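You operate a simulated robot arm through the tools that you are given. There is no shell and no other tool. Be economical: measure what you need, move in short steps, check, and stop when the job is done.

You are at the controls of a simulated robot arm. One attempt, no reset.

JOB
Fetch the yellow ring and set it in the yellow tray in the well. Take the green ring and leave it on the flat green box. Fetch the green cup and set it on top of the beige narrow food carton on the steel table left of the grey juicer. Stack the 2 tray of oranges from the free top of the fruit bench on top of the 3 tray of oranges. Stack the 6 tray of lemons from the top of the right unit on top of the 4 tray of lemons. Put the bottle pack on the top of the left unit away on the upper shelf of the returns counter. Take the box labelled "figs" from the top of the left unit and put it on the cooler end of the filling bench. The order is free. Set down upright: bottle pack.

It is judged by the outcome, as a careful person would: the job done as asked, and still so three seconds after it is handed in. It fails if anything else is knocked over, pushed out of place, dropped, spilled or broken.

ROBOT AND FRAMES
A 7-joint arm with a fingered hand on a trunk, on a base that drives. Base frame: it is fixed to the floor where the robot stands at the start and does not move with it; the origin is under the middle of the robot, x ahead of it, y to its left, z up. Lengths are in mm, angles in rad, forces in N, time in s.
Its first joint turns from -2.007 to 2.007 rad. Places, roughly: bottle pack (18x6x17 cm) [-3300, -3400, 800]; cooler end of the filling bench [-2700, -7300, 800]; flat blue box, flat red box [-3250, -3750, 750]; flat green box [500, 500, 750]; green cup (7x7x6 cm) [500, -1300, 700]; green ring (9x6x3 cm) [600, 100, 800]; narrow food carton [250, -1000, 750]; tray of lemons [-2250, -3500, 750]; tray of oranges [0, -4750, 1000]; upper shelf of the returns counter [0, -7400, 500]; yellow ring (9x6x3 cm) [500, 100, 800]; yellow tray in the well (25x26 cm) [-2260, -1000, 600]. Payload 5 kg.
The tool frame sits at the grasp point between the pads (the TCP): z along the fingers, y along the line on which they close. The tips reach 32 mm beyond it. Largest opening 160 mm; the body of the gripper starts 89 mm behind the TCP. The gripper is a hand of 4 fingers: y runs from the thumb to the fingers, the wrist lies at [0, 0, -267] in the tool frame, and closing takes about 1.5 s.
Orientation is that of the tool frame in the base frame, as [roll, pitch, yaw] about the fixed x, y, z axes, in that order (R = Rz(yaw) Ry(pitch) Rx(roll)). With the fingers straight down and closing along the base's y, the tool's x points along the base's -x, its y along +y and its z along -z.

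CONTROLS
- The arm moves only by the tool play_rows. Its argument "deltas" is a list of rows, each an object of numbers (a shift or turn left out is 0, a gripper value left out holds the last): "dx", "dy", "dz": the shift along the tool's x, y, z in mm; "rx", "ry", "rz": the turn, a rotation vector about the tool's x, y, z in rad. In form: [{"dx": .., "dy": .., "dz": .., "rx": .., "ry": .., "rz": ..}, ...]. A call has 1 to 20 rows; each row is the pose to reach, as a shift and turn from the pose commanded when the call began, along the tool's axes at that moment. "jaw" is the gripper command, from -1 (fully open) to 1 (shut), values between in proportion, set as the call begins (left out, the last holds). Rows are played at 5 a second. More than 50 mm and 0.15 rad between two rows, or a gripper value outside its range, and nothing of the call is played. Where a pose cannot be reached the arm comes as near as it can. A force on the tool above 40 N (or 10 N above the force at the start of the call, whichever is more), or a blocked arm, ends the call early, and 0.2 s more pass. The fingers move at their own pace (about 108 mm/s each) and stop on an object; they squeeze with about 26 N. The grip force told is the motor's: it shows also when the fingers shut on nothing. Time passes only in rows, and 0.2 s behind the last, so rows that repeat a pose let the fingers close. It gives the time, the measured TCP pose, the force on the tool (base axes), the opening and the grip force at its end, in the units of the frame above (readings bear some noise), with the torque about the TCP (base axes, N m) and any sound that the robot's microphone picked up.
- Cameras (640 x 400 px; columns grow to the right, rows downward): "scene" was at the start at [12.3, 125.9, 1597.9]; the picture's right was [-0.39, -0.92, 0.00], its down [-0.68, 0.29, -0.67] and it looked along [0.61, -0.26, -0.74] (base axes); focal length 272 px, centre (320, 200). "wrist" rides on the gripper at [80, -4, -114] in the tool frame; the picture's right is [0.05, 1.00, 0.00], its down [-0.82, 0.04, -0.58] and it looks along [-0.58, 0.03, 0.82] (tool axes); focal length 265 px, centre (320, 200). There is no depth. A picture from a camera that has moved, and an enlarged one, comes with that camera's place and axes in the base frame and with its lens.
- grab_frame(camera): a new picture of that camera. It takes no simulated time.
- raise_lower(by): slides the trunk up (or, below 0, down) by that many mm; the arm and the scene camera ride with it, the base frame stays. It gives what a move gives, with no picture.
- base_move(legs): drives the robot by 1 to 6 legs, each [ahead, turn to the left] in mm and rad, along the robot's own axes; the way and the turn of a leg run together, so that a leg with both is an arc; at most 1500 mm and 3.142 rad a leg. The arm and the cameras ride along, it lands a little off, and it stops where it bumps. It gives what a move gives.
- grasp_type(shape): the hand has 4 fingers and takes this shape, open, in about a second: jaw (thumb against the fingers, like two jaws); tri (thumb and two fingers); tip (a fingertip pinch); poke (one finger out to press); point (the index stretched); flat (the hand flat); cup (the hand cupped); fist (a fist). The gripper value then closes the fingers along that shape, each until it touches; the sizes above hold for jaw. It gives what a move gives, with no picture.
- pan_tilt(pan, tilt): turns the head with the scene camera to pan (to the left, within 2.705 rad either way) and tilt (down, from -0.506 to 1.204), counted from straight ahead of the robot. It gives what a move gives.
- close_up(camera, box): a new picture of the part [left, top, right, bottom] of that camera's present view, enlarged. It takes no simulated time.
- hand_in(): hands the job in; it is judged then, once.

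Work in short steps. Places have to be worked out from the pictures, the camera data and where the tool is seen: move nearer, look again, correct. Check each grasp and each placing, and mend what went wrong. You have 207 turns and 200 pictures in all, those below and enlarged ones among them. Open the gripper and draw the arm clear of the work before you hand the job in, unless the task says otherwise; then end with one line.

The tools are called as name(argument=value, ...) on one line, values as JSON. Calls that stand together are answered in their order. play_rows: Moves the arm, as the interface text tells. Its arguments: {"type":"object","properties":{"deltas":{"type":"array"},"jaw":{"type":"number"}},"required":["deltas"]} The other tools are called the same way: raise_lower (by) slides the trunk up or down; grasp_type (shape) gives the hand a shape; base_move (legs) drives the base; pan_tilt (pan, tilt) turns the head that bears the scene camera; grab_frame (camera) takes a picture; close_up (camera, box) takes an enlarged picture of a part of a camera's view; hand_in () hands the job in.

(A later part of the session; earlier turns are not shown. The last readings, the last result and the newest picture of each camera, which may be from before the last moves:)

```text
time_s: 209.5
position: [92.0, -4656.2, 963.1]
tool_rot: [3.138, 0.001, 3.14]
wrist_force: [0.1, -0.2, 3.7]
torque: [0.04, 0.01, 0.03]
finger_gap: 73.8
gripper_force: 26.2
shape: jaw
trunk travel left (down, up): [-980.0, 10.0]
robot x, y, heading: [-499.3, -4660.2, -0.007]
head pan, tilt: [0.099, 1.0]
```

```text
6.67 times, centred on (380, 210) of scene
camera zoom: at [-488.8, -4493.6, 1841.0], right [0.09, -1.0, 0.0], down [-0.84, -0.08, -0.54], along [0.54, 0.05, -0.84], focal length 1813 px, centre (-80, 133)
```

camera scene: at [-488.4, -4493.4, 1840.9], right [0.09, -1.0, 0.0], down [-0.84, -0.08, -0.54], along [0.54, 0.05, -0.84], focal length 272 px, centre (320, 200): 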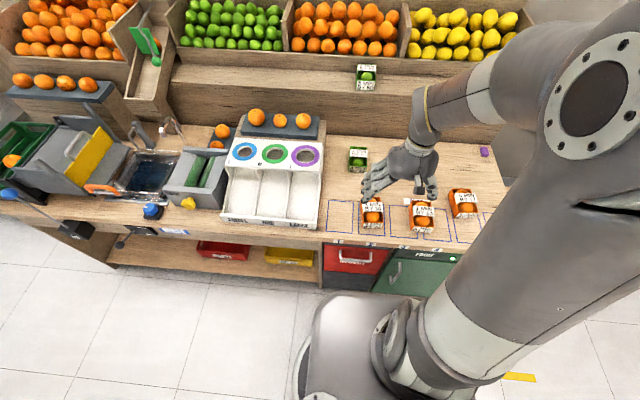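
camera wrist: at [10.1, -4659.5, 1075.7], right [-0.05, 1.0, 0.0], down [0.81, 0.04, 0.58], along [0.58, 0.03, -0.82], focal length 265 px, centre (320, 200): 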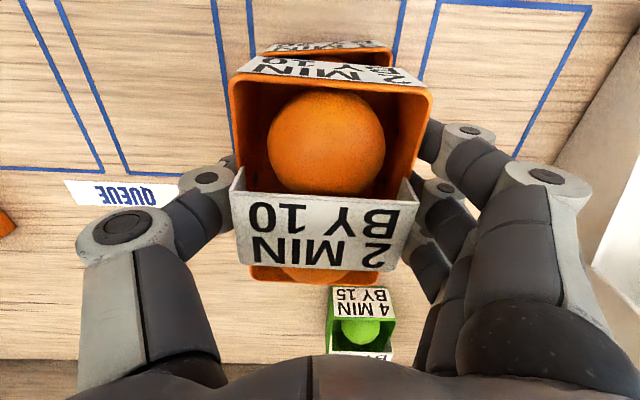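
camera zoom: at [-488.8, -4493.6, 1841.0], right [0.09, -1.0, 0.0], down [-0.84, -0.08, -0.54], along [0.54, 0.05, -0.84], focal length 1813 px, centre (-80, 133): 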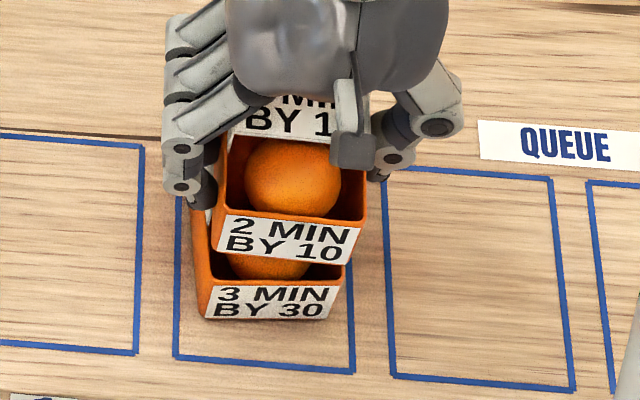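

Contact already (≈6 N) at TCP z 963. I'll lift 4 mm, fine-tune -3 mm in y, and set it down.

play_rows(deltas=[{"dz": -4}, {"dy": -3, "dx": 1, "dz": -4}, {"dy": -3, "dx": 1, "dz": -1}, {"dy": -3, "dx": 1, "dz": 1}, {"dy": -3, "dx": 1, "dz": 3}, {"dy": -3, "dx": 1, "dz": 3}])

close_up(camera="scene", box=[340, 180, 420, 240])

```text
time_s: 210.9
position: [90.0, -4656.7, 962.4]
tool_rot: [3.137, 0.005, 3.141]
wrist_force: [1.8, 0.2, 24.6]
torque: [0.07, -0.07, -0.03]
finger_gap: 73.8
gripper_force: 26.2
shape: jaw
trunk travel left (down, up): [-980.0, 10.0]
robot x, y, heading: [-500.3, -4657.8, -0.0]
head pan, tilt: [0.099, 1.0]
```

```text
6.67 times, centred on (380, 210) of scene
camera zoom: at [-490.5, -4493.5, 1841.2], right [0.09, -1.0, 0.0], down [-0.84, -0.08, -0.54], along [0.54, 0.05, -0.84], focal length 1813 px, centre (-80, 133)
```

zoom: 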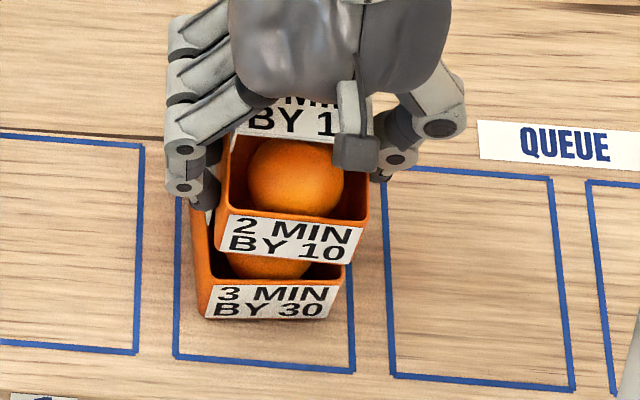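

The tray is seated firmly on the 3-tray. I'll ease off, open, and rise.

play_rows(deltas=[{"dz": -2}, {"dz": -3}, {"dz": -3}, {"dz": -3}, {"dz": -3}], jaw=-0.4)

grab_frame(camera="wrist")

play_rows(deltas=[{"dz": -30}, {"dz": -70}, {"dz": -115}, {"dz": -160}, {"dz": -200}])

close_up(camera="scene", box=[340, 170, 440, 245])

```text
time_s: 212.1
position: [90.5, -4657.7, 960.8]
tool_rot: [3.138, 0.0, 3.139]
wrist_force: [0.2, -0.2, -0.5]
torque: [-0.01, -0.01, 0.0]
finger_gap: 111.7
gripper_force: 0.1
shape: jaw
trunk travel left (down, up): [-980.0, 10.0]
robot x, y, heading: [-498.0, -4654.7, -0.006]
head pan, tilt: [0.099, 1.0]
```

```text
91 pictures are left
camera wrist: at [9.0, -4661.4, 1075.2], right [-0.05, 1.0, 0.0], down [0.82, 0.04, 0.58], along [0.58, 0.03, -0.82], focal length 265 px, centre (320, 200)
```

wrist: 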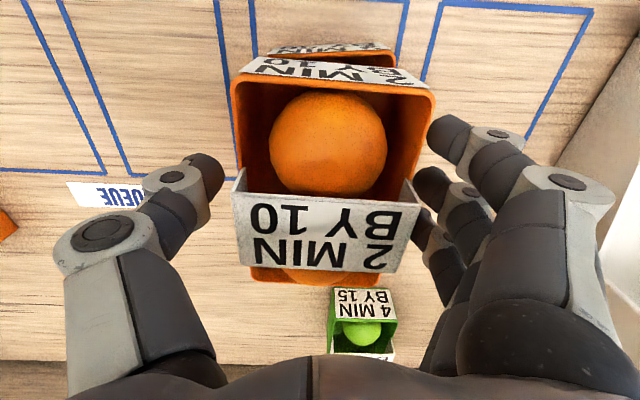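

```text
time_s: 213.3
position: [87.3, -4659.0, 1163.6]
tool_rot: [3.137, 0.002, 3.139]
wrist_force: [-0.3, 0.3, -0.8]
torque: [-0.01, -0.04, 0.01]
finger_gap: 111.5
gripper_force: 0.1
shape: jaw
trunk travel left (down, up): [-980.0, 10.0]
robot x, y, heading: [-498.3, -4655.2, -0.009]
head pan, tilt: [0.099, 1.0]
```

```text
5.33 times, centred on (390, 208) of scene
camera zoom: at [-490.1, -4492.9, 1840.7], right [0.09, -1.0, 0.0], down [-0.84, -0.08, -0.54], along [0.54, 0.05, -0.84], focal length 1450 px, centre (-53, 160)
```

zoom: 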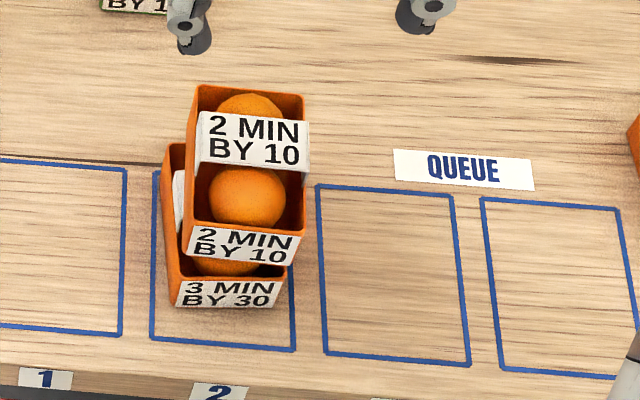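

The 2-tray is stacked on the 3-tray. Next the lemons at about (-2250, -3500): I'll retract, lower the trunk, and drive to the island facing -x.

play_rows(deltas=[{"dx": 45}, {"dx": 90}, {"dx": 135}])

base_move(legs=[[-450, 0], [0, 1.944], [1240, 0], [0, 1.198]])

pan_tilt(pan=0.0, tilt=0.6)

grab_frame(camera="scene")

```text
time_s: 214.1
position: [-42.9, -4657.9, 1167.7]
tool_rot: [3.139, 0.002, 3.138]
wrist_force: [-0.1, 0.6, -0.3]
torque: [-0.01, 0.0, 0.0]
finger_gap: 111.8
gripper_force: 0.0
shape: jaw
trunk travel left (down, up): [-980.0, 10.0]
robot x, y, heading: [-501.3, -4656.8, -0.009]
head pan, tilt: [0.099, 1.0]
```

```text
time_s: 230.1
position: [-1762.8, -3388.4, 1167.4]
tool_rot: [3.139, 0.0, -0.121]
wrist_force: [0.8, -0.3, -0.2]
torque: [0.02, 0.03, -0.01]
finger_gap: 111.4
gripper_force: 0.1
shape: jaw
trunk travel left (down, up): [-980.0, 10.0]
robot x, y, heading: [-1305.9, -3446.4, 3.015]
head pan, tilt: [0.099, 1.0]
```

```text
time_s: 230.9
position: [-1763.2, -3389.0, 1166.5]
tool_rot: [3.139, -0.001, -0.119]
wrist_force: [1.2, -0.7, 0.1]
torque: [-0.02, 0.0, -0.02]
finger_gap: 111.6
gripper_force: 0.1
shape: jaw
trunk travel left (down, up): [-980.0, 10.0]
robot x, y, heading: [-1309.3, -3441.2, 3.019]
head pan, tilt: [0.0, 0.6]
```

```text
89 pictures are left
camera scene: at [-1356.9, -3595.8, 1872.8], right [0.12, 0.99, 0.0], down [0.56, -0.07, -0.82], along [-0.82, 0.1, -0.57], focal length 272 px, centre (320, 200)
```

scene: 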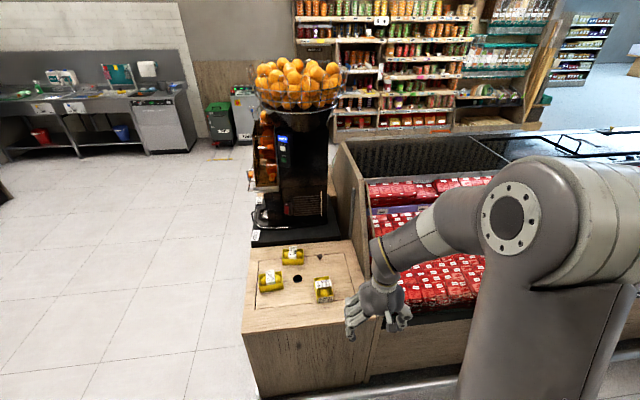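

close_up(camera="scene", box=[240, 230, 400, 330])

grab_frame(camera="wrist")

```text
4.00 times, centred on (320, 280) of scene
camera zoom: at [-1356.9, -3595.8, 1872.8], right [0.12, 0.99, 0.0], down [0.56, -0.07, -0.82], along [-0.82, 0.1, -0.57], focal length 1088 px, centre (320, -120)
```

zoom: 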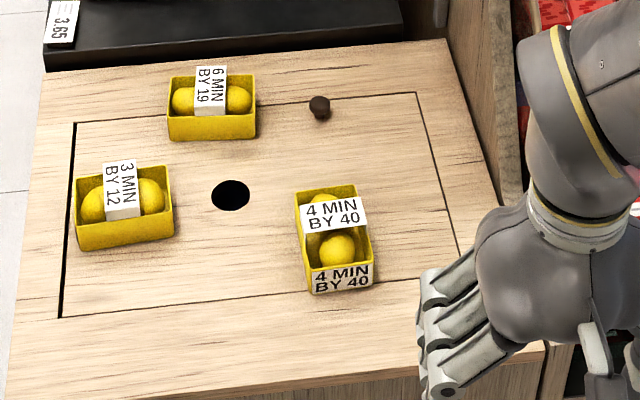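

```text
87 pictures are left
camera wrist: at [-1683.7, -3394.1, 1279.9], right [-0.07, -1.0, 0.0], down [-0.81, 0.06, 0.58], along [-0.58, 0.04, -0.82], focal length 265 px, centre (320, 200)
```

wrist: 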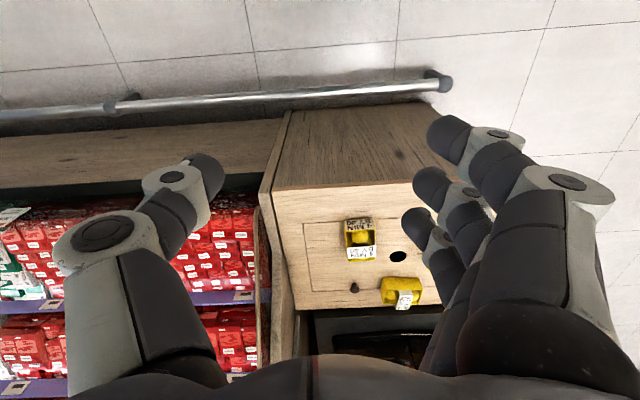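

The lemon trays are on the end unit: 6-tray at about (-2455, -3614), 4-tray at about (-2234, -3469). The rail blocks the east side, so I'll go round to the south end and face +y.

base_move(legs=[[0, 1.486], [929, 0], [0, -1.363], [850, 0], [0, -1.571]])

grab_frame(camera="scene")

pan_tilt(pan=0.9, tilt=0.5)

grab_frame(camera="scene")

```text
time_s: 250.5
position: [-2348.0, -3851.8, 1166.8]
tool_rot: [3.138, -0.001, -1.559]
wrist_force: [0.1, 0.3, -0.7]
torque: [-0.03, 0.01, 0.04]
finger_gap: 111.7
gripper_force: 0.0
shape: jaw
trunk travel left (down, up): [-980.0, 10.0]
robot x, y, heading: [-2344.4, -4305.1, 1.58]
head pan, tilt: [0.0, 0.6]
```

```text
86 pictures are left
camera scene: at [-2498.6, -4281.7, 1872.9], right [1.0, 0.01, 0.0], down [0.0, -0.56, -0.83], along [-0.01, 0.83, -0.56], focal length 272 px, centre (320, 200)
```

scene: 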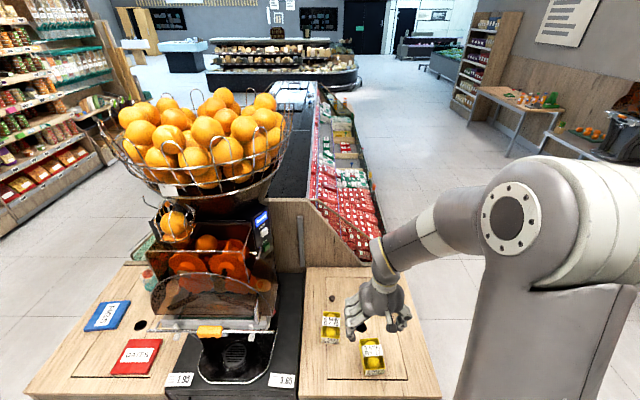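

```text
time_s: 251.7
position: [-2348.3, -3852.1, 1166.4]
tool_rot: [3.138, 0.001, -1.558]
wrist_force: [0.4, -0.1, -0.5]
torque: [0.01, -0.01, 0.03]
finger_gap: 111.7
gripper_force: 0.1
shape: jaw
trunk travel left (down, up): [-980.0, 10.0]
robot x, y, heading: [-2342.3, -4314.2, 1.579]
head pan, tilt: [0.901, 0.499]
```

```text
85 pictures are left
camera scene: at [-2569.8, -4314.1, 1882.0], right [0.62, 0.79, 0.0], down [0.38, -0.29, -0.88], along [-0.69, 0.54, -0.48], focal length 272 px, centre (320, 200)
```

scene: 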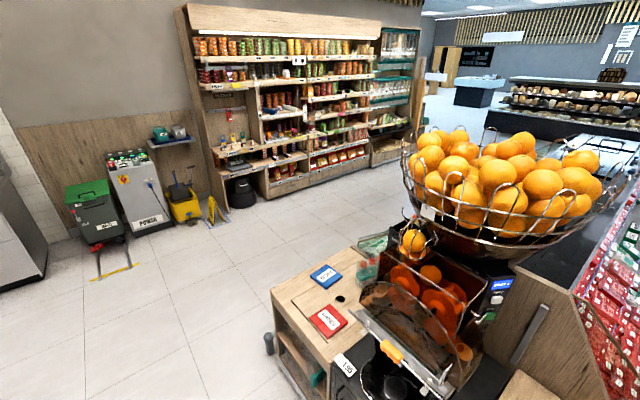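

I'm south of the right unit, facing +y. I'll go 60 mm closer, lower the trunk 200 mm, and look down with both cameras.

base_move(legs=[[60, -0.01]])

raise_lower(by=-200)

pan_tilt(pan=0.0, tilt=0.85)

grab_frame(camera="wrist")

close_up(camera="scene", box=[270, 130, 450, 290])

```text
time_s: 252.7
position: [-2344.7, -3790.6, 1166.2]
tool_rot: [3.138, -0.003, -1.57]
wrist_force: [0.3, 0.7, 0.1]
torque: [-0.08, -0.01, -0.02]
finger_gap: 111.5
gripper_force: 0.1
shape: jaw
trunk travel left (down, up): [-980.0, 10.0]
robot x, y, heading: [-2342.6, -4252.3, 1.567]
head pan, tilt: [0.901, 0.499]
```

```text
time_s: 254.9
position: [-2344.2, -3792.1, 967.0]
tool_rot: [3.136, 0.001, -1.57]
wrist_force: [0.5, 0.4, 0.0]
torque: [-0.02, -0.03, -0.02]
finger_gap: 111.6
gripper_force: 0.1
shape: jaw
trunk travel left (down, up): [-780.0, 210.0]
robot x, y, heading: [-2341.0, -4247.8, 1.567]
head pan, tilt: [0.901, 0.499]
```

```text
time_s: 256.1
position: [-2343.4, -3792.0, 966.1]
tool_rot: [3.137, -0.001, -1.566]
wrist_force: [0.4, 0.3, -0.3]
torque: [0.0, -0.02, 0.06]
finger_gap: 111.6
gripper_force: 0.1
shape: jaw
trunk travel left (down, up): [-780.0, 210.0]
robot x, y, heading: [-2341.8, -4251.9, 1.569]
head pan, tilt: [0.0, 0.85]
```

```text
84 pictures are left
camera wrist: at [-2339.8, -3871.4, 1079.9], right [-1.0, -0.05, 0.0], down [-0.04, 0.82, 0.58], along [-0.03, 0.58, -0.82], focal length 265 px, centre (320, 200)
```

wrist: 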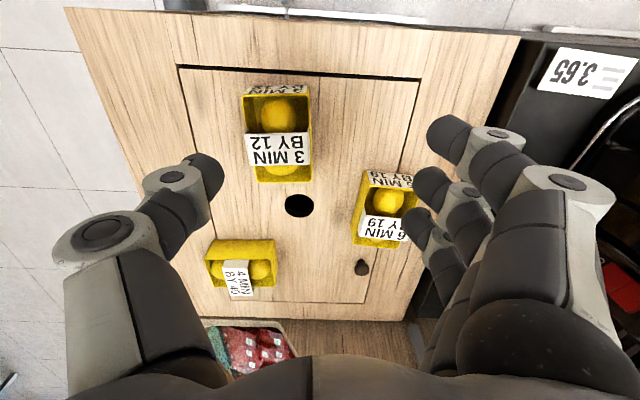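

```text
2.50 times, centred on (360, 210) of scene
camera zoom: at [-2498.8, -4230.3, 1652.0], right [1.0, 0.0, 0.0], down [0.0, -0.75, -0.66], along [0.0, 0.66, -0.75], focal length 680 px, centre (220, 175)
```

zoom: 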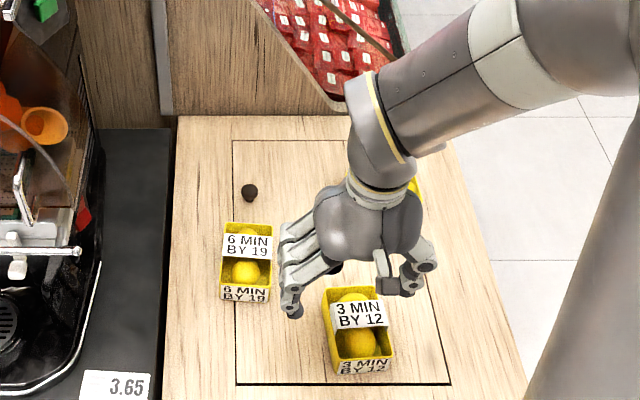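

The 6-tray is at about (-2456, -3613), square to me. I'll move above it.

play_rows(deltas=[{"dx": -35, "dy": 22}, {"dx": -70, "dy": 45}, {"dx": -105, "dy": 67}, {"dx": -140, "dy": 90}, {"dx": -179, "dy": 113}, {"dx": -179, "dy": 113, "dz": 45}, {"dx": -179, "dy": 113, "dz": 90}, {"dx": -179, "dy": 113, "dz": 90}], jaw=-0.5)

grab_frame(camera="wrist")

close_up(camera="scene", box=[270, 130, 450, 290])

```text
time_s: 257.9
position: [-2456.5, -3612.0, 877.2]
tool_rot: [3.137, 0.0, -1.568]
wrist_force: [-1.2, 0.2, 0.9]
torque: [-0.01, -0.01, 0.0]
finger_gap: 119.7
gripper_force: 0.0
shape: jaw
trunk travel left (down, up): [-780.0, 210.0]
robot x, y, heading: [-2343.1, -4248.7, 1.57]
head pan, tilt: [0.0, 0.85]
```

```text
82 pictures are left
camera wrist: at [-2452.9, -3692.9, 989.8], right [-1.0, -0.05, 0.0], down [-0.04, 0.82, 0.58], along [-0.03, 0.58, -0.82], focal length 265 px, centre (320, 200)
```

wrist: 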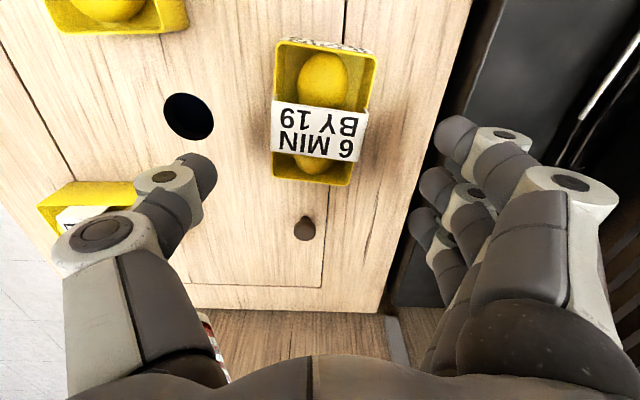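

```text
2.50 times, centred on (360, 210) of scene
camera zoom: at [-2498.9, -4230.5, 1652.0], right [1.0, 0.0, 0.0], down [0.0, -0.75, -0.66], along [0.0, 0.66, -0.75], focal length 680 px, centre (220, 175)
```

zoom: 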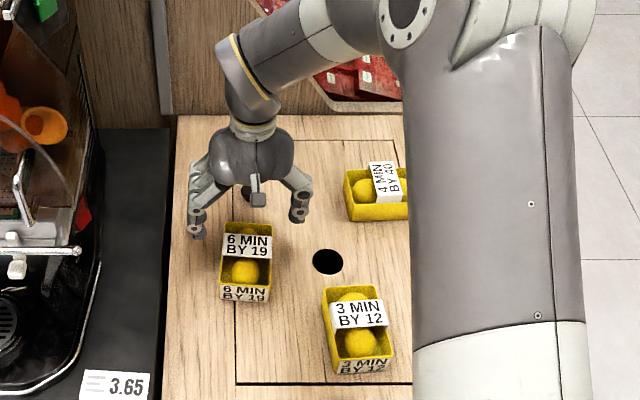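

The tray is centred under the hand, turned about 0.06 rad. I'll match the yaw and descend in small steps to find the table.

play_rows(deltas=[{"dz": 40, "dx": 1, "rz": 0.055}, {"dz": 80, "dx": 1, "rz": 0.055}, {"dz": 115, "dx": 1, "rz": 0.055}, {"dz": 125, "dx": 1, "rz": 0.055}, {"dz": 130, "dx": 1, "rz": 0.055}, {"dz": 134, "dx": 1, "rz": 0.055}, {"dz": 138, "dx": 1, "rz": 0.055}, {"dz": 142, "dx": 1, "rz": 0.055}, {"dz": 146, "dx": 1, "rz": 0.055}])

grab_frame(camera="wrist")

close_up(camera="scene", box=[300, 160, 400, 240])

```text
time_s: 259.7
position: [-2457.5, -3611.5, 741.9]
tool_rot: [3.136, 0.006, -1.623]
wrist_force: [3.6, -4.6, 23.3]
torque: [-0.32, 1.54, 0.41]
finger_gap: 118.9
gripper_force: 0.0
shape: jaw
trunk travel left (down, up): [-780.0, 210.0]
robot x, y, heading: [-2343.9, -4250.5, 1.571]
head pan, tilt: [0.0, 0.85]
stopped in row 9: the force on the tool passed its limit (the readings are from after the stop); the commanded pose is now the measured one
```

```text
80 pictures are left
camera wrist: at [-2458.6, -3691.8, 854.1], right [-1.0, 0.0, 0.01], down [0.0, 0.81, 0.58], along [0.0, 0.58, -0.81], focal length 265 px, centre (320, 200)
```

wrist: 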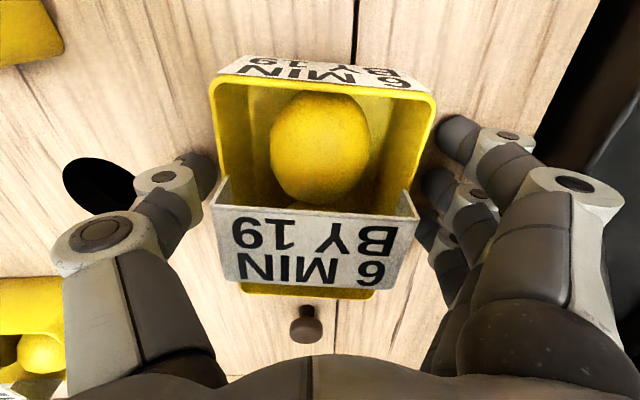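

```text
5.00 times, centred on (350, 200) of scene
camera zoom: at [-2498.0, -4233.0, 1652.4], right [1.0, 0.0, 0.0], down [0.0, -0.75, -0.66], along [0.0, 0.66, -0.75], focal length 1360 px, centre (170, 200)
```

zoom: 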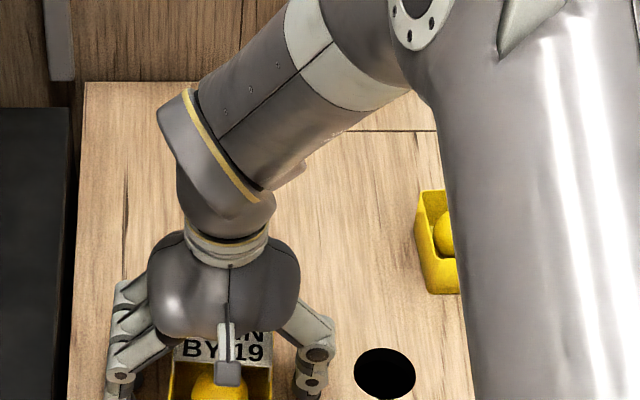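

Touched the table (z ≈ 710). I'll raise 8 mm, close, and lift slightly.

play_rows(deltas=[{"dz": -8}, {"dz": -8}, {"dz": -8}, {"dz": -8}, {"dz": -8}, {"dz": -8}, {"dz": -8}, {"dz": -8}], jaw=1)

play_rows(deltas=[{"dz": -5}, {"dz": -12}, {"dz": -30}, {"dz": -60}, {"dz": -100}, {"dz": -145}, {"dz": -145}])

grab_frame(camera="wrist")

close_up(camera="scene", box=[270, 130, 450, 290])

```text
time_s: 261.5
position: [-2457.5, -3611.7, 746.0]
tool_rot: [3.137, 0.001, -1.624]
wrist_force: [0.4, -0.5, -3.0]
torque: [0.0, -0.03, 0.01]
finger_gap: 74.3
gripper_force: 26.4
shape: jaw
trunk travel left (down, up): [-780.0, 210.0]
robot x, y, heading: [-2349.0, -4250.3, 1.571]
head pan, tilt: [0.0, 0.85]
```

```text
time_s: 263.1
position: [-2458.4, -3609.4, 890.2]
tool_rot: [3.136, 0.001, -1.625]
wrist_force: [0.6, -0.4, -2.8]
torque: [0.02, -0.03, 0.03]
finger_gap: 74.3
gripper_force: 25.7
shape: jaw
trunk travel left (down, up): [-780.0, 210.0]
robot x, y, heading: [-2339.1, -4244.2, 1.566]
head pan, tilt: [0.0, 0.85]
```

```text
78 pictures are left
camera wrist: at [-2457.9, -3690.8, 1003.7], right [-1.0, 0.0, 0.0], down [0.0, 0.82, 0.58], along [0.0, 0.58, -0.82], focal length 265 px, centre (320, 200)
```

wrist: 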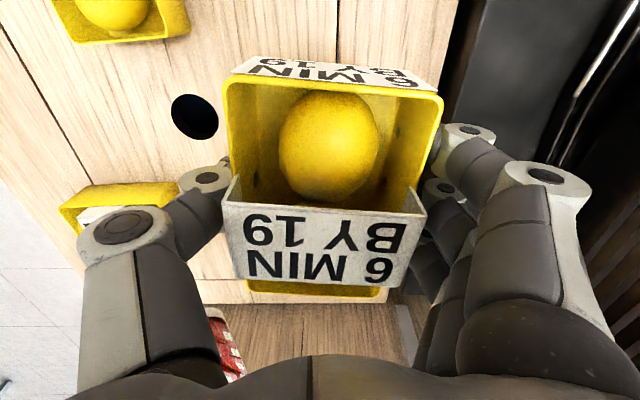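

```text
2.50 times, centred on (360, 210) of scene
camera zoom: at [-2498.9, -4229.8, 1651.9], right [1.0, 0.0, 0.0], down [0.0, -0.75, -0.66], along [0.0, 0.66, -0.75], focal length 680 px, centre (220, 175)
```

zoom: 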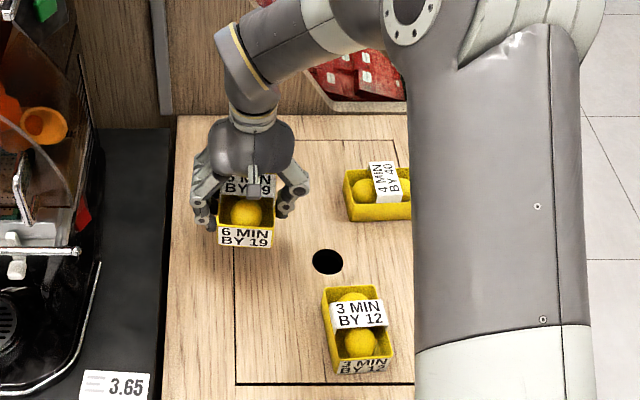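

The 6-tray is held. The 4-tray lies crosswise at about (-2219, -3480), so I'll raise and rotate the hand 90° while moving part-way, then check.

play_rows(deltas=[{"dz": -40, "rz": 0.1}, {"dz": -60, "rz": 0.24}, {"dz": -60, "dy": -20, "rz": 0.38}, {"dz": -60, "dy": -40, "rz": 0.52}, {"dz": -60, "dy": -60, "rz": 0.66}, {"dz": -60, "dy": -80, "rz": 0.8}, {"dz": -60, "dy": -100, "rz": 0.94}, {"dz": -60, "dy": -120, "rz": 1.08}, {"dz": -60, "dy": -140, "rz": 1.22}, {"dz": -60, "dy": -160, "rz": 1.36}, {"dz": -60, "dy": -180, "rz": 1.5}, {"dz": -60, "dy": -180, "rz": 1.516}, {"dz": -60, "dy": -180, "rz": 1.516}])

grab_frame(camera="wrist")

close_up(camera="scene", box=[270, 130, 450, 290])

```text
time_s: 265.9
position: [-2277.4, -3620.7, 950.1]
tool_rot: [3.139, -0.005, -3.14]
wrist_force: [0.5, 0.6, -2.6]
torque: [0.02, -0.02, 0.01]
finger_gap: 74.3
gripper_force: 26.2
shape: jaw
trunk travel left (down, up): [-780.0, 210.0]
robot x, y, heading: [-2341.9, -4250.6, 1.571]
head pan, tilt: [0.0, 0.85]
```

```text
76 pictures are left
camera wrist: at [-2358.3, -3624.8, 1063.2], right [-0.05, 1.0, 0.0], down [0.82, 0.04, 0.57], along [0.57, 0.03, -0.82], focal length 265 px, centre (320, 200)
```

wrist: 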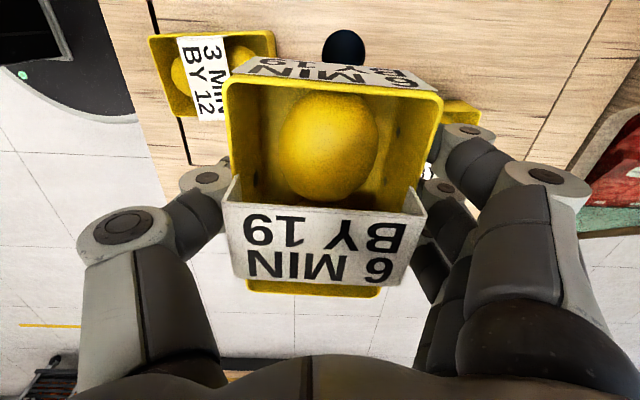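

```text
2.50 times, centred on (360, 210) of scene
camera zoom: at [-2498.7, -4230.2, 1652.0], right [1.0, 0.0, 0.0], down [0.0, -0.75, -0.66], along [0.0, 0.66, -0.75], focal length 680 px, centre (220, 175)
```

zoom: 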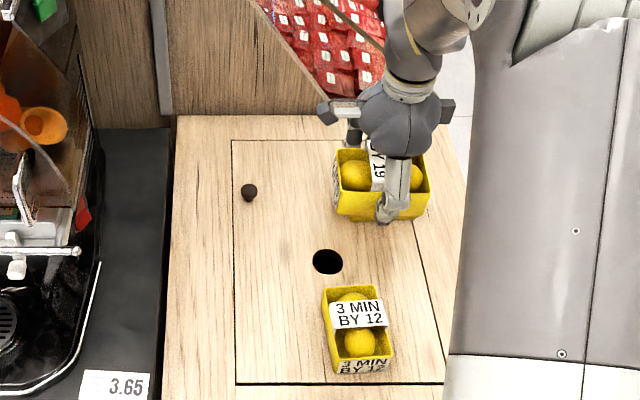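

The rotation worked. Now over to the 4-tray, staying high.

play_rows(deltas=[{"dx": -14, "dy": 35}, {"dx": -29, "dy": 70}, {"dx": -44, "dy": 106}, {"dx": -58, "dy": 141}, {"dx": -58, "dy": 141, "dz": 30}, {"dx": -58, "dy": 141, "dz": 60}, {"dx": -58, "dy": 141, "dz": 60}])

grab_frame(camera="wrist")

close_up(camera="scene", box=[330, 140, 450, 230])

```text
time_s: 267.5
position: [-2217.8, -3483.0, 888.9]
tool_rot: [3.141, -0.005, -3.14]
wrist_force: [0.3, -0.1, -1.9]
torque: [-0.04, 0.01, 0.02]
finger_gap: 74.0
gripper_force: 26.1
shape: jaw
trunk travel left (down, up): [-780.0, 210.0]
robot x, y, heading: [-2342.4, -4247.7, 1.565]
head pan, tilt: [0.0, 0.85]
```

```text
74 pictures are left
camera wrist: at [-2299.1, -3487.8, 1002.2], right [-0.05, 1.0, 0.0], down [0.82, 0.04, 0.57], along [0.57, 0.03, -0.82], focal length 265 px, centre (320, 200)
```

wrist: 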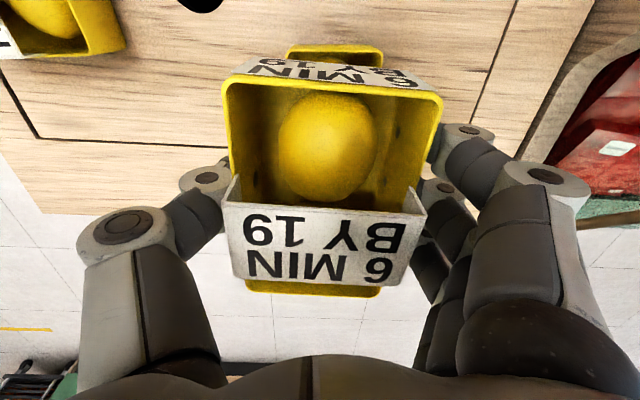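

```text
4.44 times, centred on (390, 185) of scene
camera zoom: at [-2498.8, -4230.3, 1652.0], right [1.0, 0.0, 0.0], down [0.0, -0.75, -0.66], along [0.0, 0.66, -0.75], focal length 1208 px, centre (9, 267)
```

zoom: 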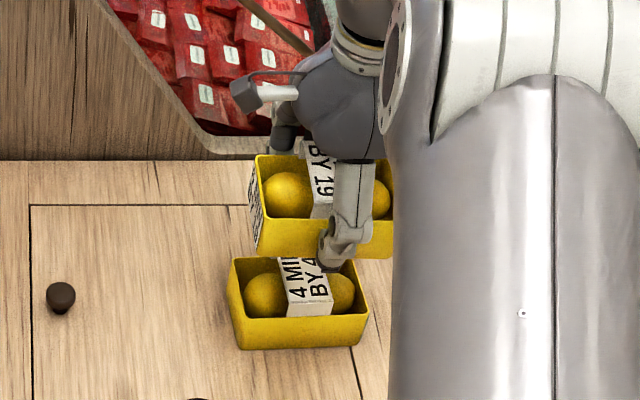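

The held tray is within about 3 mm of the 4-tray, with a small yaw difference. I'll correct and lower to just above.

play_rows(deltas=[{"dx": 3, "dy": 3, "rz": -0.06}, {"dx": 3, "dy": 3, "dz": 35, "rz": -0.06}, {"dx": 3, "dy": 3, "dz": 60, "rz": -0.06}, {"dx": 3, "dy": 3, "dz": 65, "rz": -0.06}, {"dx": 3, "dy": 3, "dz": 65, "rz": -0.06}])

close_up(camera="scene", box=[330, 140, 450, 230])

grab_frame(camera="wrist")

```text
time_s: 268.7
position: [-2225.5, -3475.5, 825.3]
tool_rot: [3.139, -0.005, -3.079]
wrist_force: [-0.5, -0.3, -2.6]
torque: [-0.03, 0.0, 0.01]
finger_gap: 74.0
gripper_force: 26.6
shape: jaw
trunk travel left (down, up): [-780.0, 210.0]
robot x, y, heading: [-2344.2, -4251.4, 1.574]
head pan, tilt: [0.0, 0.85]
```

```text
4.44 times, centred on (390, 185) of scene
camera zoom: at [-2498.7, -4230.1, 1652.0], right [1.0, 0.0, 0.0], down [0.0, -0.75, -0.66], along [0.0, 0.66, -0.75], focal length 1208 px, centre (9, 267)
```

zoom: 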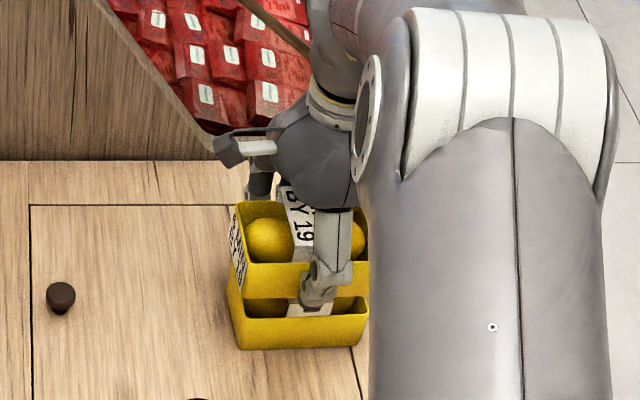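

```text
71 pictures are left
camera wrist: at [-2304.8, -3485.1, 938.9], right [-0.11, 0.99, 0.0], down [0.81, 0.09, 0.57], along [0.57, 0.07, -0.82], focal length 265 px, centre (320, 200)
```

wrist: 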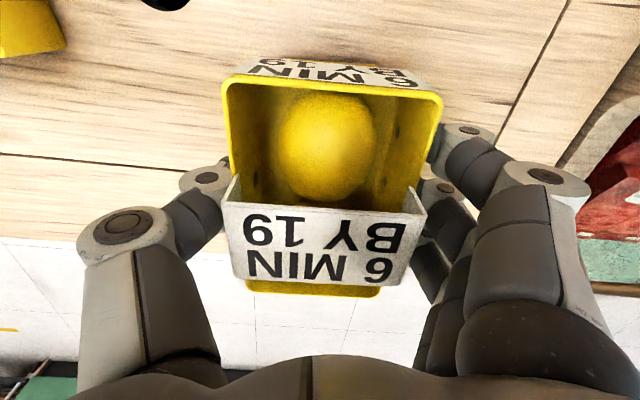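

The held tray is about 5 mm short in x. I'll shift +5 mm and lower until contact.

play_rows(deltas=[{"dx": -5, "dy": 1}, {"dx": -5, "dy": 1, "dz": 3}, {"dx": -5, "dy": 1, "dz": 6}, {"dx": -5, "dy": 1, "dz": 9}, {"dx": -5, "dy": 1, "dz": 11}, {"dx": -5, "dy": 1, "dz": 13}])

close_up(camera="scene", box=[330, 140, 450, 230])

```text
time_s: 270.1
position: [-2218.6, -3474.4, 812.8]
tool_rot: [3.138, -0.004, -3.08]
wrist_force: [-0.8, -0.5, 3.0]
torque: [-0.2, -0.1, -0.07]
finger_gap: 73.9
gripper_force: 26.0
shape: jaw
trunk travel left (down, up): [-780.0, 210.0]
robot x, y, heading: [-2341.1, -4248.2, 1.575]
head pan, tilt: [0.0, 0.85]
```

```text
4.44 times, centred on (390, 185) of scene
camera zoom: at [-2498.8, -4230.8, 1652.1], right [1.0, 0.0, 0.0], down [0.0, -0.75, -0.66], along [0.0, 0.66, -0.75], focal length 1208 px, centre (9, 267)
```

zoom: 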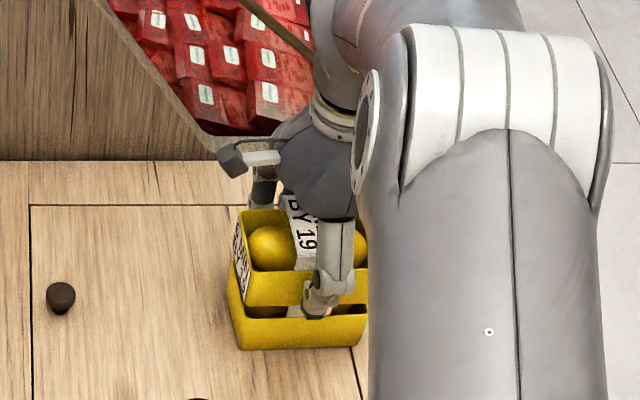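

First contact; the upper tray looks about 5 mm too far back. I'll lift 4 mm, shift -5 mm in y, and set down.

play_rows(deltas=[{"dz": -5}, {"dy": -5, "dz": -5}, {"dy": -5, "dz": -2}, {"dy": -5, "dz": 1}, {"dy": -5, "dz": 4}, {"dy": -5, "dz": 5}])

close_up(camera="scene", box=[330, 140, 450, 230])

```text
time_s: 271.5
position: [-2216.8, -3480.3, 811.8]
tool_rot: [3.133, -0.004, -3.079]
wrist_force: [-0.2, 0.9, 22.8]
torque: [-0.16, -0.05, -0.05]
finger_gap: 73.8
gripper_force: 26.3
shape: jaw
trunk travel left (down, up): [-780.0, 210.0]
robot x, y, heading: [-2343.7, -4252.1, 1.566]
head pan, tilt: [0.0, 0.85]
```

```text
4.44 times, centred on (390, 185) of scene
camera zoom: at [-2499.1, -4232.7, 1652.3], right [1.0, 0.0, 0.0], down [0.0, -0.75, -0.66], along [0.0, 0.66, -0.75], focal length 1208 px, centre (9, 267)
```

zoom: 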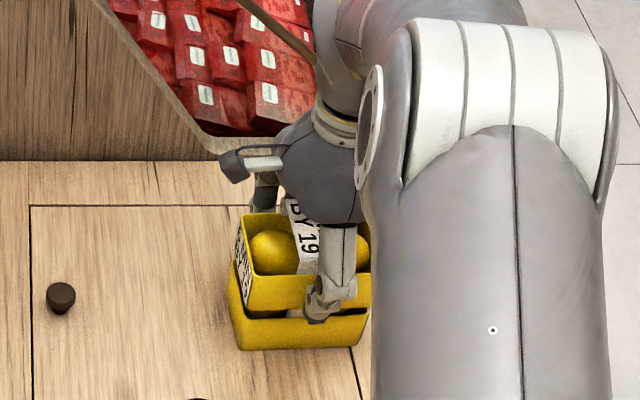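

Well seated now. I'll ease off, open and rise.

play_rows(deltas=[{"dz": -2}, {"dz": -3}, {"dz": -3}, {"dz": -3}, {"dz": -3}], jaw=-0.4)

play_rows(deltas=[{"dz": -30}, {"dz": -70}, {"dz": -115}, {"dz": -160}, {"dz": -200}])

close_up(camera="scene", box=[330, 140, 450, 230])

grab_frame(camera="wrist")

```text
time_s: 272.7
position: [-2216.9, -3480.4, 810.7]
tool_rot: [3.138, -0.005, -3.081]
wrist_force: [-0.7, -0.5, -0.1]
torque: [-0.02, 0.0, 0.01]
finger_gap: 111.4
gripper_force: 0.1
shape: jaw
trunk travel left (down, up): [-780.0, 210.0]
robot x, y, heading: [-2343.9, -4248.8, 1.569]
head pan, tilt: [0.0, 0.85]
```

```text
time_s: 273.9
position: [-2218.7, -3480.0, 1011.9]
tool_rot: [3.138, -0.007, -3.08]
wrist_force: [0.6, -0.3, -0.3]
torque: [0.01, -0.04, 0.0]
finger_gap: 111.7
gripper_force: 0.0
shape: jaw
trunk travel left (down, up): [-780.0, 210.0]
robot x, y, heading: [-2341.1, -4249.4, 1.566]
head pan, tilt: [0.0, 0.85]
```

```text
4.44 times, centred on (390, 185) of scene
camera zoom: at [-2498.8, -4230.9, 1651.9], right [1.0, 0.0, 0.0], down [0.0, -0.75, -0.66], along [0.0, 0.66, -0.75], focal length 1208 px, centre (9, 267)
```

zoom: 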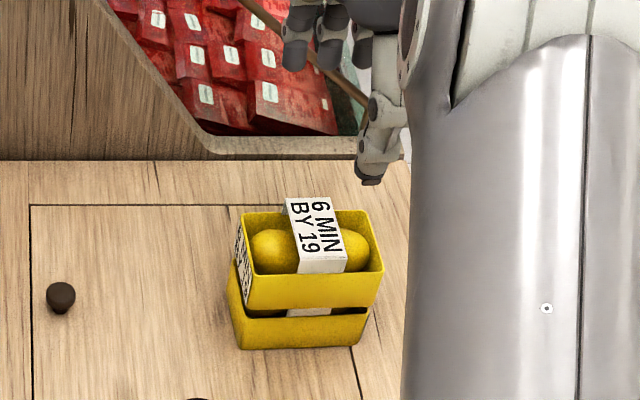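

```text
67 pictures are left
camera wrist: at [-2298.8, -3488.1, 1125.4], right [-0.11, 0.99, 0.0], down [0.81, 0.09, 0.57], along [0.57, 0.07, -0.82], focal length 265 px, centre (320, 200)
```

wrist: 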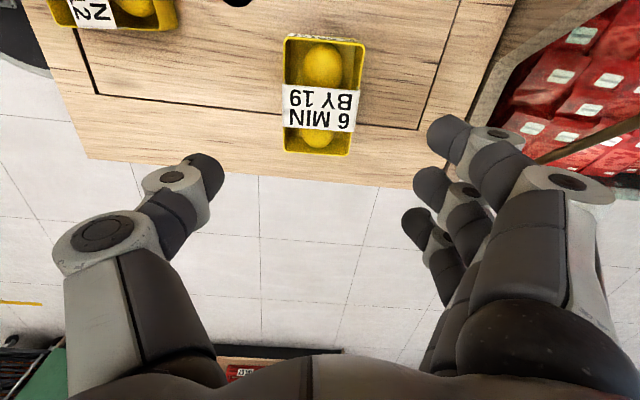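

The 6-tray is stacked on the 4-tray. Next the left unit: I'll retract the arm and drive over in front of it.

play_rows(deltas=[{"dx": 13, "dy": -27, "rz": -0.137}, {"dx": 26, "dy": -55, "rz": -0.274}, {"dx": 39, "dy": -82, "rz": -0.411}, {"dx": 52, "dy": -110, "rz": -0.548}, {"dx": 65, "dy": -137, "rz": -0.685}, {"dx": 78, "dy": -165, "rz": -0.822}, {"dx": 91, "dy": -192, "rz": -0.959}, {"dx": 104, "dy": -219, "rz": -1.096}, {"dx": 117, "dy": -247, "rz": -1.233}, {"dx": 130, "dy": -274, "rz": -1.37}, {"dx": 143, "dy": -302, "rz": -1.51}])

base_move(legs=[[-130, 0], [0, 1.572], [860, 0], [0, -1.572]])

pan_tilt(pan=0.1, tilt=0.7)

grab_frame(camera="scene")

grab_frame(camera="wrist")

```text
time_s: 276.3
position: [-2340.4, -3792.0, 1012.9]
tool_rot: [3.137, 0.005, -1.568]
wrist_force: [-0.3, 0.6, 0.6]
torque: [0.01, -0.01, 0.01]
finger_gap: 111.5
gripper_force: 0.0
shape: jaw
trunk travel left (down, up): [-780.0, 210.0]
robot x, y, heading: [-2340.8, -4243.3, 1.567]
head pan, tilt: [0.0, 0.85]
```

```text
time_s: 289.2
position: [-3192.5, -3866.6, 1011.8]
tool_rot: [3.137, 0.001, -1.601]
wrist_force: [0.5, 0.0, -0.3]
torque: [0.02, 0.04, 0.02]
finger_gap: 111.6
gripper_force: 0.0
shape: jaw
trunk travel left (down, up): [-780.0, 210.0]
robot x, y, heading: [-3208.6, -4322.2, 1.54]
head pan, tilt: [0.0, 0.85]
```

```text
time_s: 289.9
position: [-3192.1, -3866.6, 1012.8]
tool_rot: [3.136, 0.001, -1.599]
wrist_force: [-0.5, -0.5, -0.3]
torque: [-0.01, -0.01, -0.01]
finger_gap: 111.5
gripper_force: 0.1
shape: jaw
trunk travel left (down, up): [-780.0, 210.0]
robot x, y, heading: [-3203.4, -4325.7, 1.539]
head pan, tilt: [0.099, 0.7]
```

```text
66 pictures are left
camera scene: at [-3372.3, -4295.2, 1664.2], right [1.0, 0.07, 0.0], down [0.04, -0.64, -0.76], along [-0.05, 0.76, -0.64], focal length 272 px, centre (320, 200)
```

scene: 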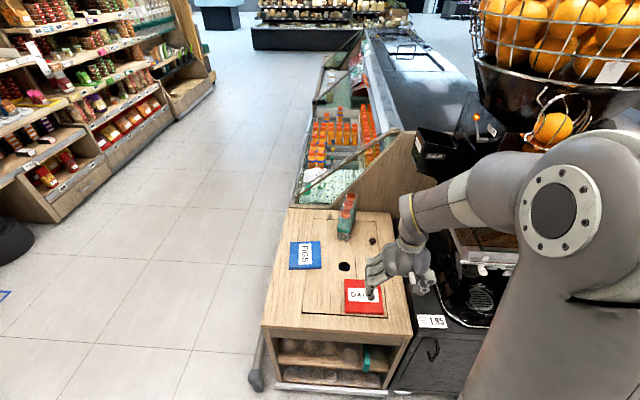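

```text
65 pictures are left
camera wrist: at [-3190.7, -3946.7, 1125.3], right [-1.0, -0.02, 0.0], down [-0.02, 0.81, 0.58], along [-0.02, 0.58, -0.82], focal length 265 px, centre (320, 200)
```

wrist: 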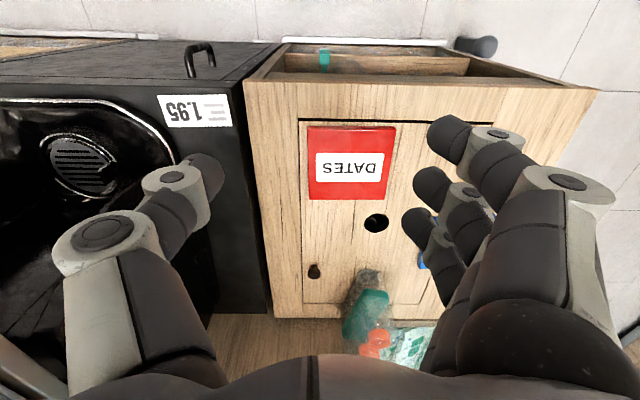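

The blue box is labelled FIGS; the bottle pack stands at the back. I'll zoom in.

close_up(camera="scene", box=[270, 180, 430, 320])

close_up(camera="wrist", box=[260, 200, 450, 370])

```text
2.86 times, centred on (350, 250) of scene
camera zoom: at [-3372.3, -4295.2, 1664.2], right [1.0, 0.07, 0.0], down [0.04, -0.64, -0.76], along [-0.05, 0.76, -0.64], focal length 777 px, centre (234, 57)
```

zoom: 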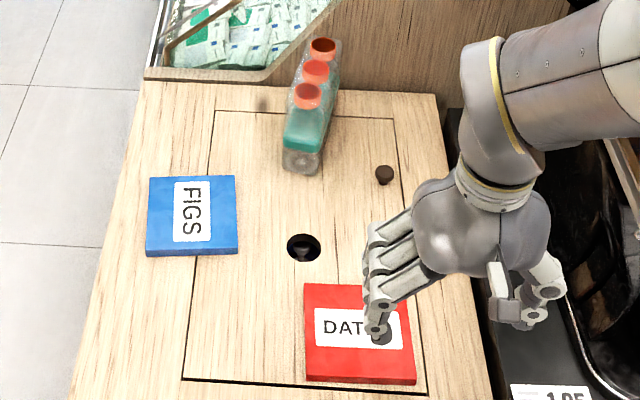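

```text
2.35 times, centred on (355, 285) of wrist
camera zoom: at [-3190.7, -3946.7, 1125.3], right [-1.0, -0.02, 0.0], down [-0.02, 0.81, 0.58], along [-0.02, 0.58, -0.82], focal length 624 px, centre (238, 0)
```

zoom: 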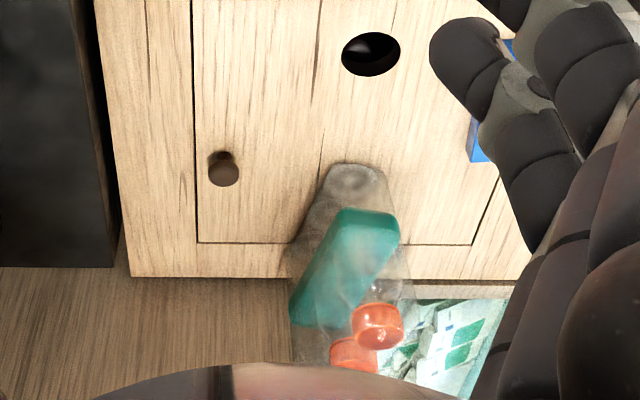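

The pack (3 bottles) is centred near (-3309, -3380) with its long axis roughly along y; FIGS is near (-3485, -3560). Before choosing the grasp, I'll check the returns counter's shelf opening from here.

pan_tilt(pan=-2.25, tilt=0.2)

close_up(camera="scene", box=[220, 120, 460, 270])

```text
time_s: 292.1
position: [-3192.0, -3866.4, 1011.5]
tool_rot: [3.136, 0.002, -1.6]
wrist_force: [-0.2, 0.3, -0.1]
torque: [-0.03, 0.04, -0.01]
finger_gap: 111.9
gripper_force: 0.0
shape: jaw
trunk travel left (down, up): [-780.0, 210.0]
robot x, y, heading: [-3202.2, -4326.7, 1.533]
head pan, tilt: [-2.25, 0.201]
```

```text
2.67 times, centred on (340, 195) of scene
camera zoom: at [-3296.0, -4440.8, 1709.7], right [-0.65, -0.76, 0.0], down [-0.15, 0.13, -0.98], along [0.74, -0.64, -0.2], focal length 725 px, centre (267, 213)
```

zoom: 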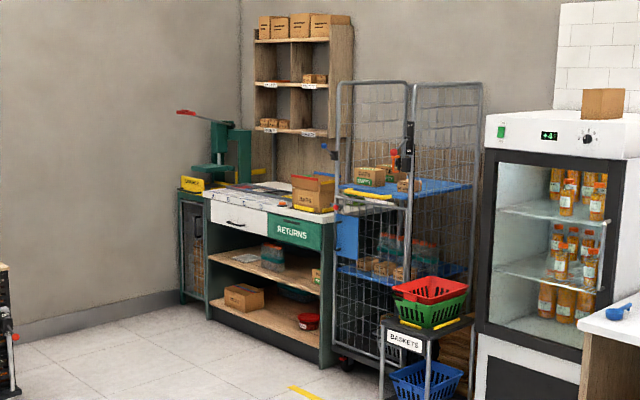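

The upper shelf already holds a similar pack and is a low opening (~220 mm), so a horizontal hand is needed. I'll drive in 70 mm, then tilt the hand to point forward along the pack's axis while extending.

base_move(legs=[[70, 0]])

play_rows(deltas=[{"dx": -19, "dy": 15, "dz": 7, "rx": 0.0135, "ry": -0.142, "rz": 0.0135}, {"dx": -38, "dy": 30, "dz": 15, "rx": 0.027, "ry": -0.284, "rz": 0.027}, {"dx": -57, "dy": 46, "dz": 22, "rx": 0.0406, "ry": -0.427, "rz": 0.0406}, {"dx": -77, "dy": 61, "dz": 29, "rx": 0.054, "ry": -0.569, "rz": 0.054}, {"dx": -96, "dy": 76, "dz": 36, "rx": 0.0677, "ry": -0.711, "rz": 0.0677}, {"dx": -115, "dy": 91, "dz": 44, "rx": 0.081, "ry": -0.854, "rz": 0.081}, {"dx": -134, "dy": 106, "dz": 51, "rx": 0.095, "ry": -0.996, "rz": 0.095}, {"dx": -153, "dy": 121, "dz": 58, "rx": 0.108, "ry": -1.138, "rz": 0.108}, {"dx": -173, "dy": 137, "dz": 65, "rx": 0.122, "ry": -1.28, "rz": 0.122}, {"dx": -192, "dy": 152, "dz": 73, "rx": 0.135, "ry": -1.423, "rz": 0.135}, {"dx": -211, "dy": 167, "dz": 80, "rx": 0.149, "ry": -1.565, "rz": 0.149}, {"dx": -211, "dy": 167, "dz": 80, "rx": 0.149, "ry": -1.565, "rz": 0.149}], jaw=-0.5)

pan_tilt(pan=0.1, tilt=0.7)

grab_frame(camera="scene")

grab_frame(camera="wrist")

```text
time_s: 293.1
position: [-3188.8, -3794.5, 1010.5]
tool_rot: [3.135, 0.001, -1.601]
wrist_force: [-0.1, 0.1, -0.1]
torque: [-0.03, 0.01, 0.0]
finger_gap: 111.5
gripper_force: 0.0
shape: jaw
trunk travel left (down, up): [-780.0, 210.0]
robot x, y, heading: [-3208.8, -4258.9, 1.536]
head pan, tilt: [-2.25, 0.201]
```

```text
time_s: 295.7
position: [-3350.4, -3579.4, 933.2]
tool_rot: [1.16, 1.565, 2.513]
wrist_force: [0.1, 0.2, 0.0]
torque: [0.01, -0.03, -0.02]
finger_gap: 120.2
gripper_force: 0.1
shape: jaw
out of reach, approached as far as the arm can: row 4
trunk travel left (down, up): [-780.0, 210.0]
robot x, y, heading: [-3204.5, -4256.0, 1.538]
head pan, tilt: [-2.25, 0.201]
```

```text
time_s: 297.9
position: [-3350.6, -3579.0, 932.6]
tool_rot: [1.458, 1.566, 2.808]
wrist_force: [0.8, 0.9, 0.3]
torque: [-0.01, 0.01, -0.02]
finger_gap: 120.2
gripper_force: 0.0
shape: jaw
trunk travel left (down, up): [-780.0, 210.0]
robot x, y, heading: [-3205.0, -4255.4, 1.536]
head pan, tilt: [0.099, 0.7]
```

```text
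61 pictures are left
camera scene: at [-3370.1, -4224.4, 1664.2], right [1.0, 0.07, 0.0], down [0.04, -0.64, -0.76], along [-0.05, 0.76, -0.64], focal length 272 px, centre (320, 200)
```

scene: 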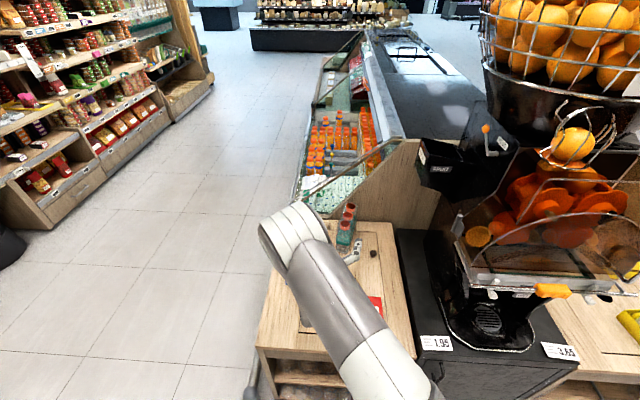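

```text
60 pictures are left
camera wrist: at [-3373.1, -3690.2, 852.1], right [-0.97, 0.22, -0.05], down [-0.16, -0.56, 0.82], along [0.15, 0.8, 0.58], focal length 265 px, centre (320, 200)
```

wrist: 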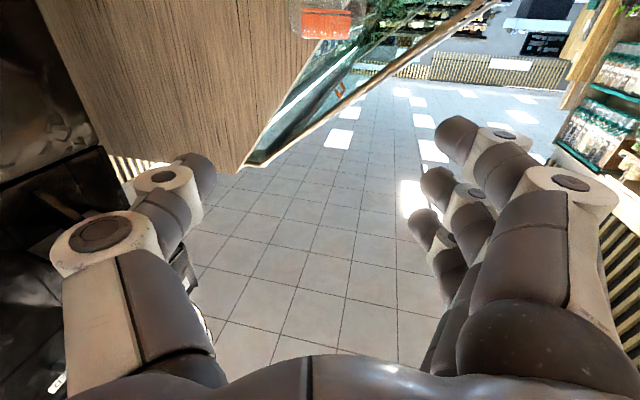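

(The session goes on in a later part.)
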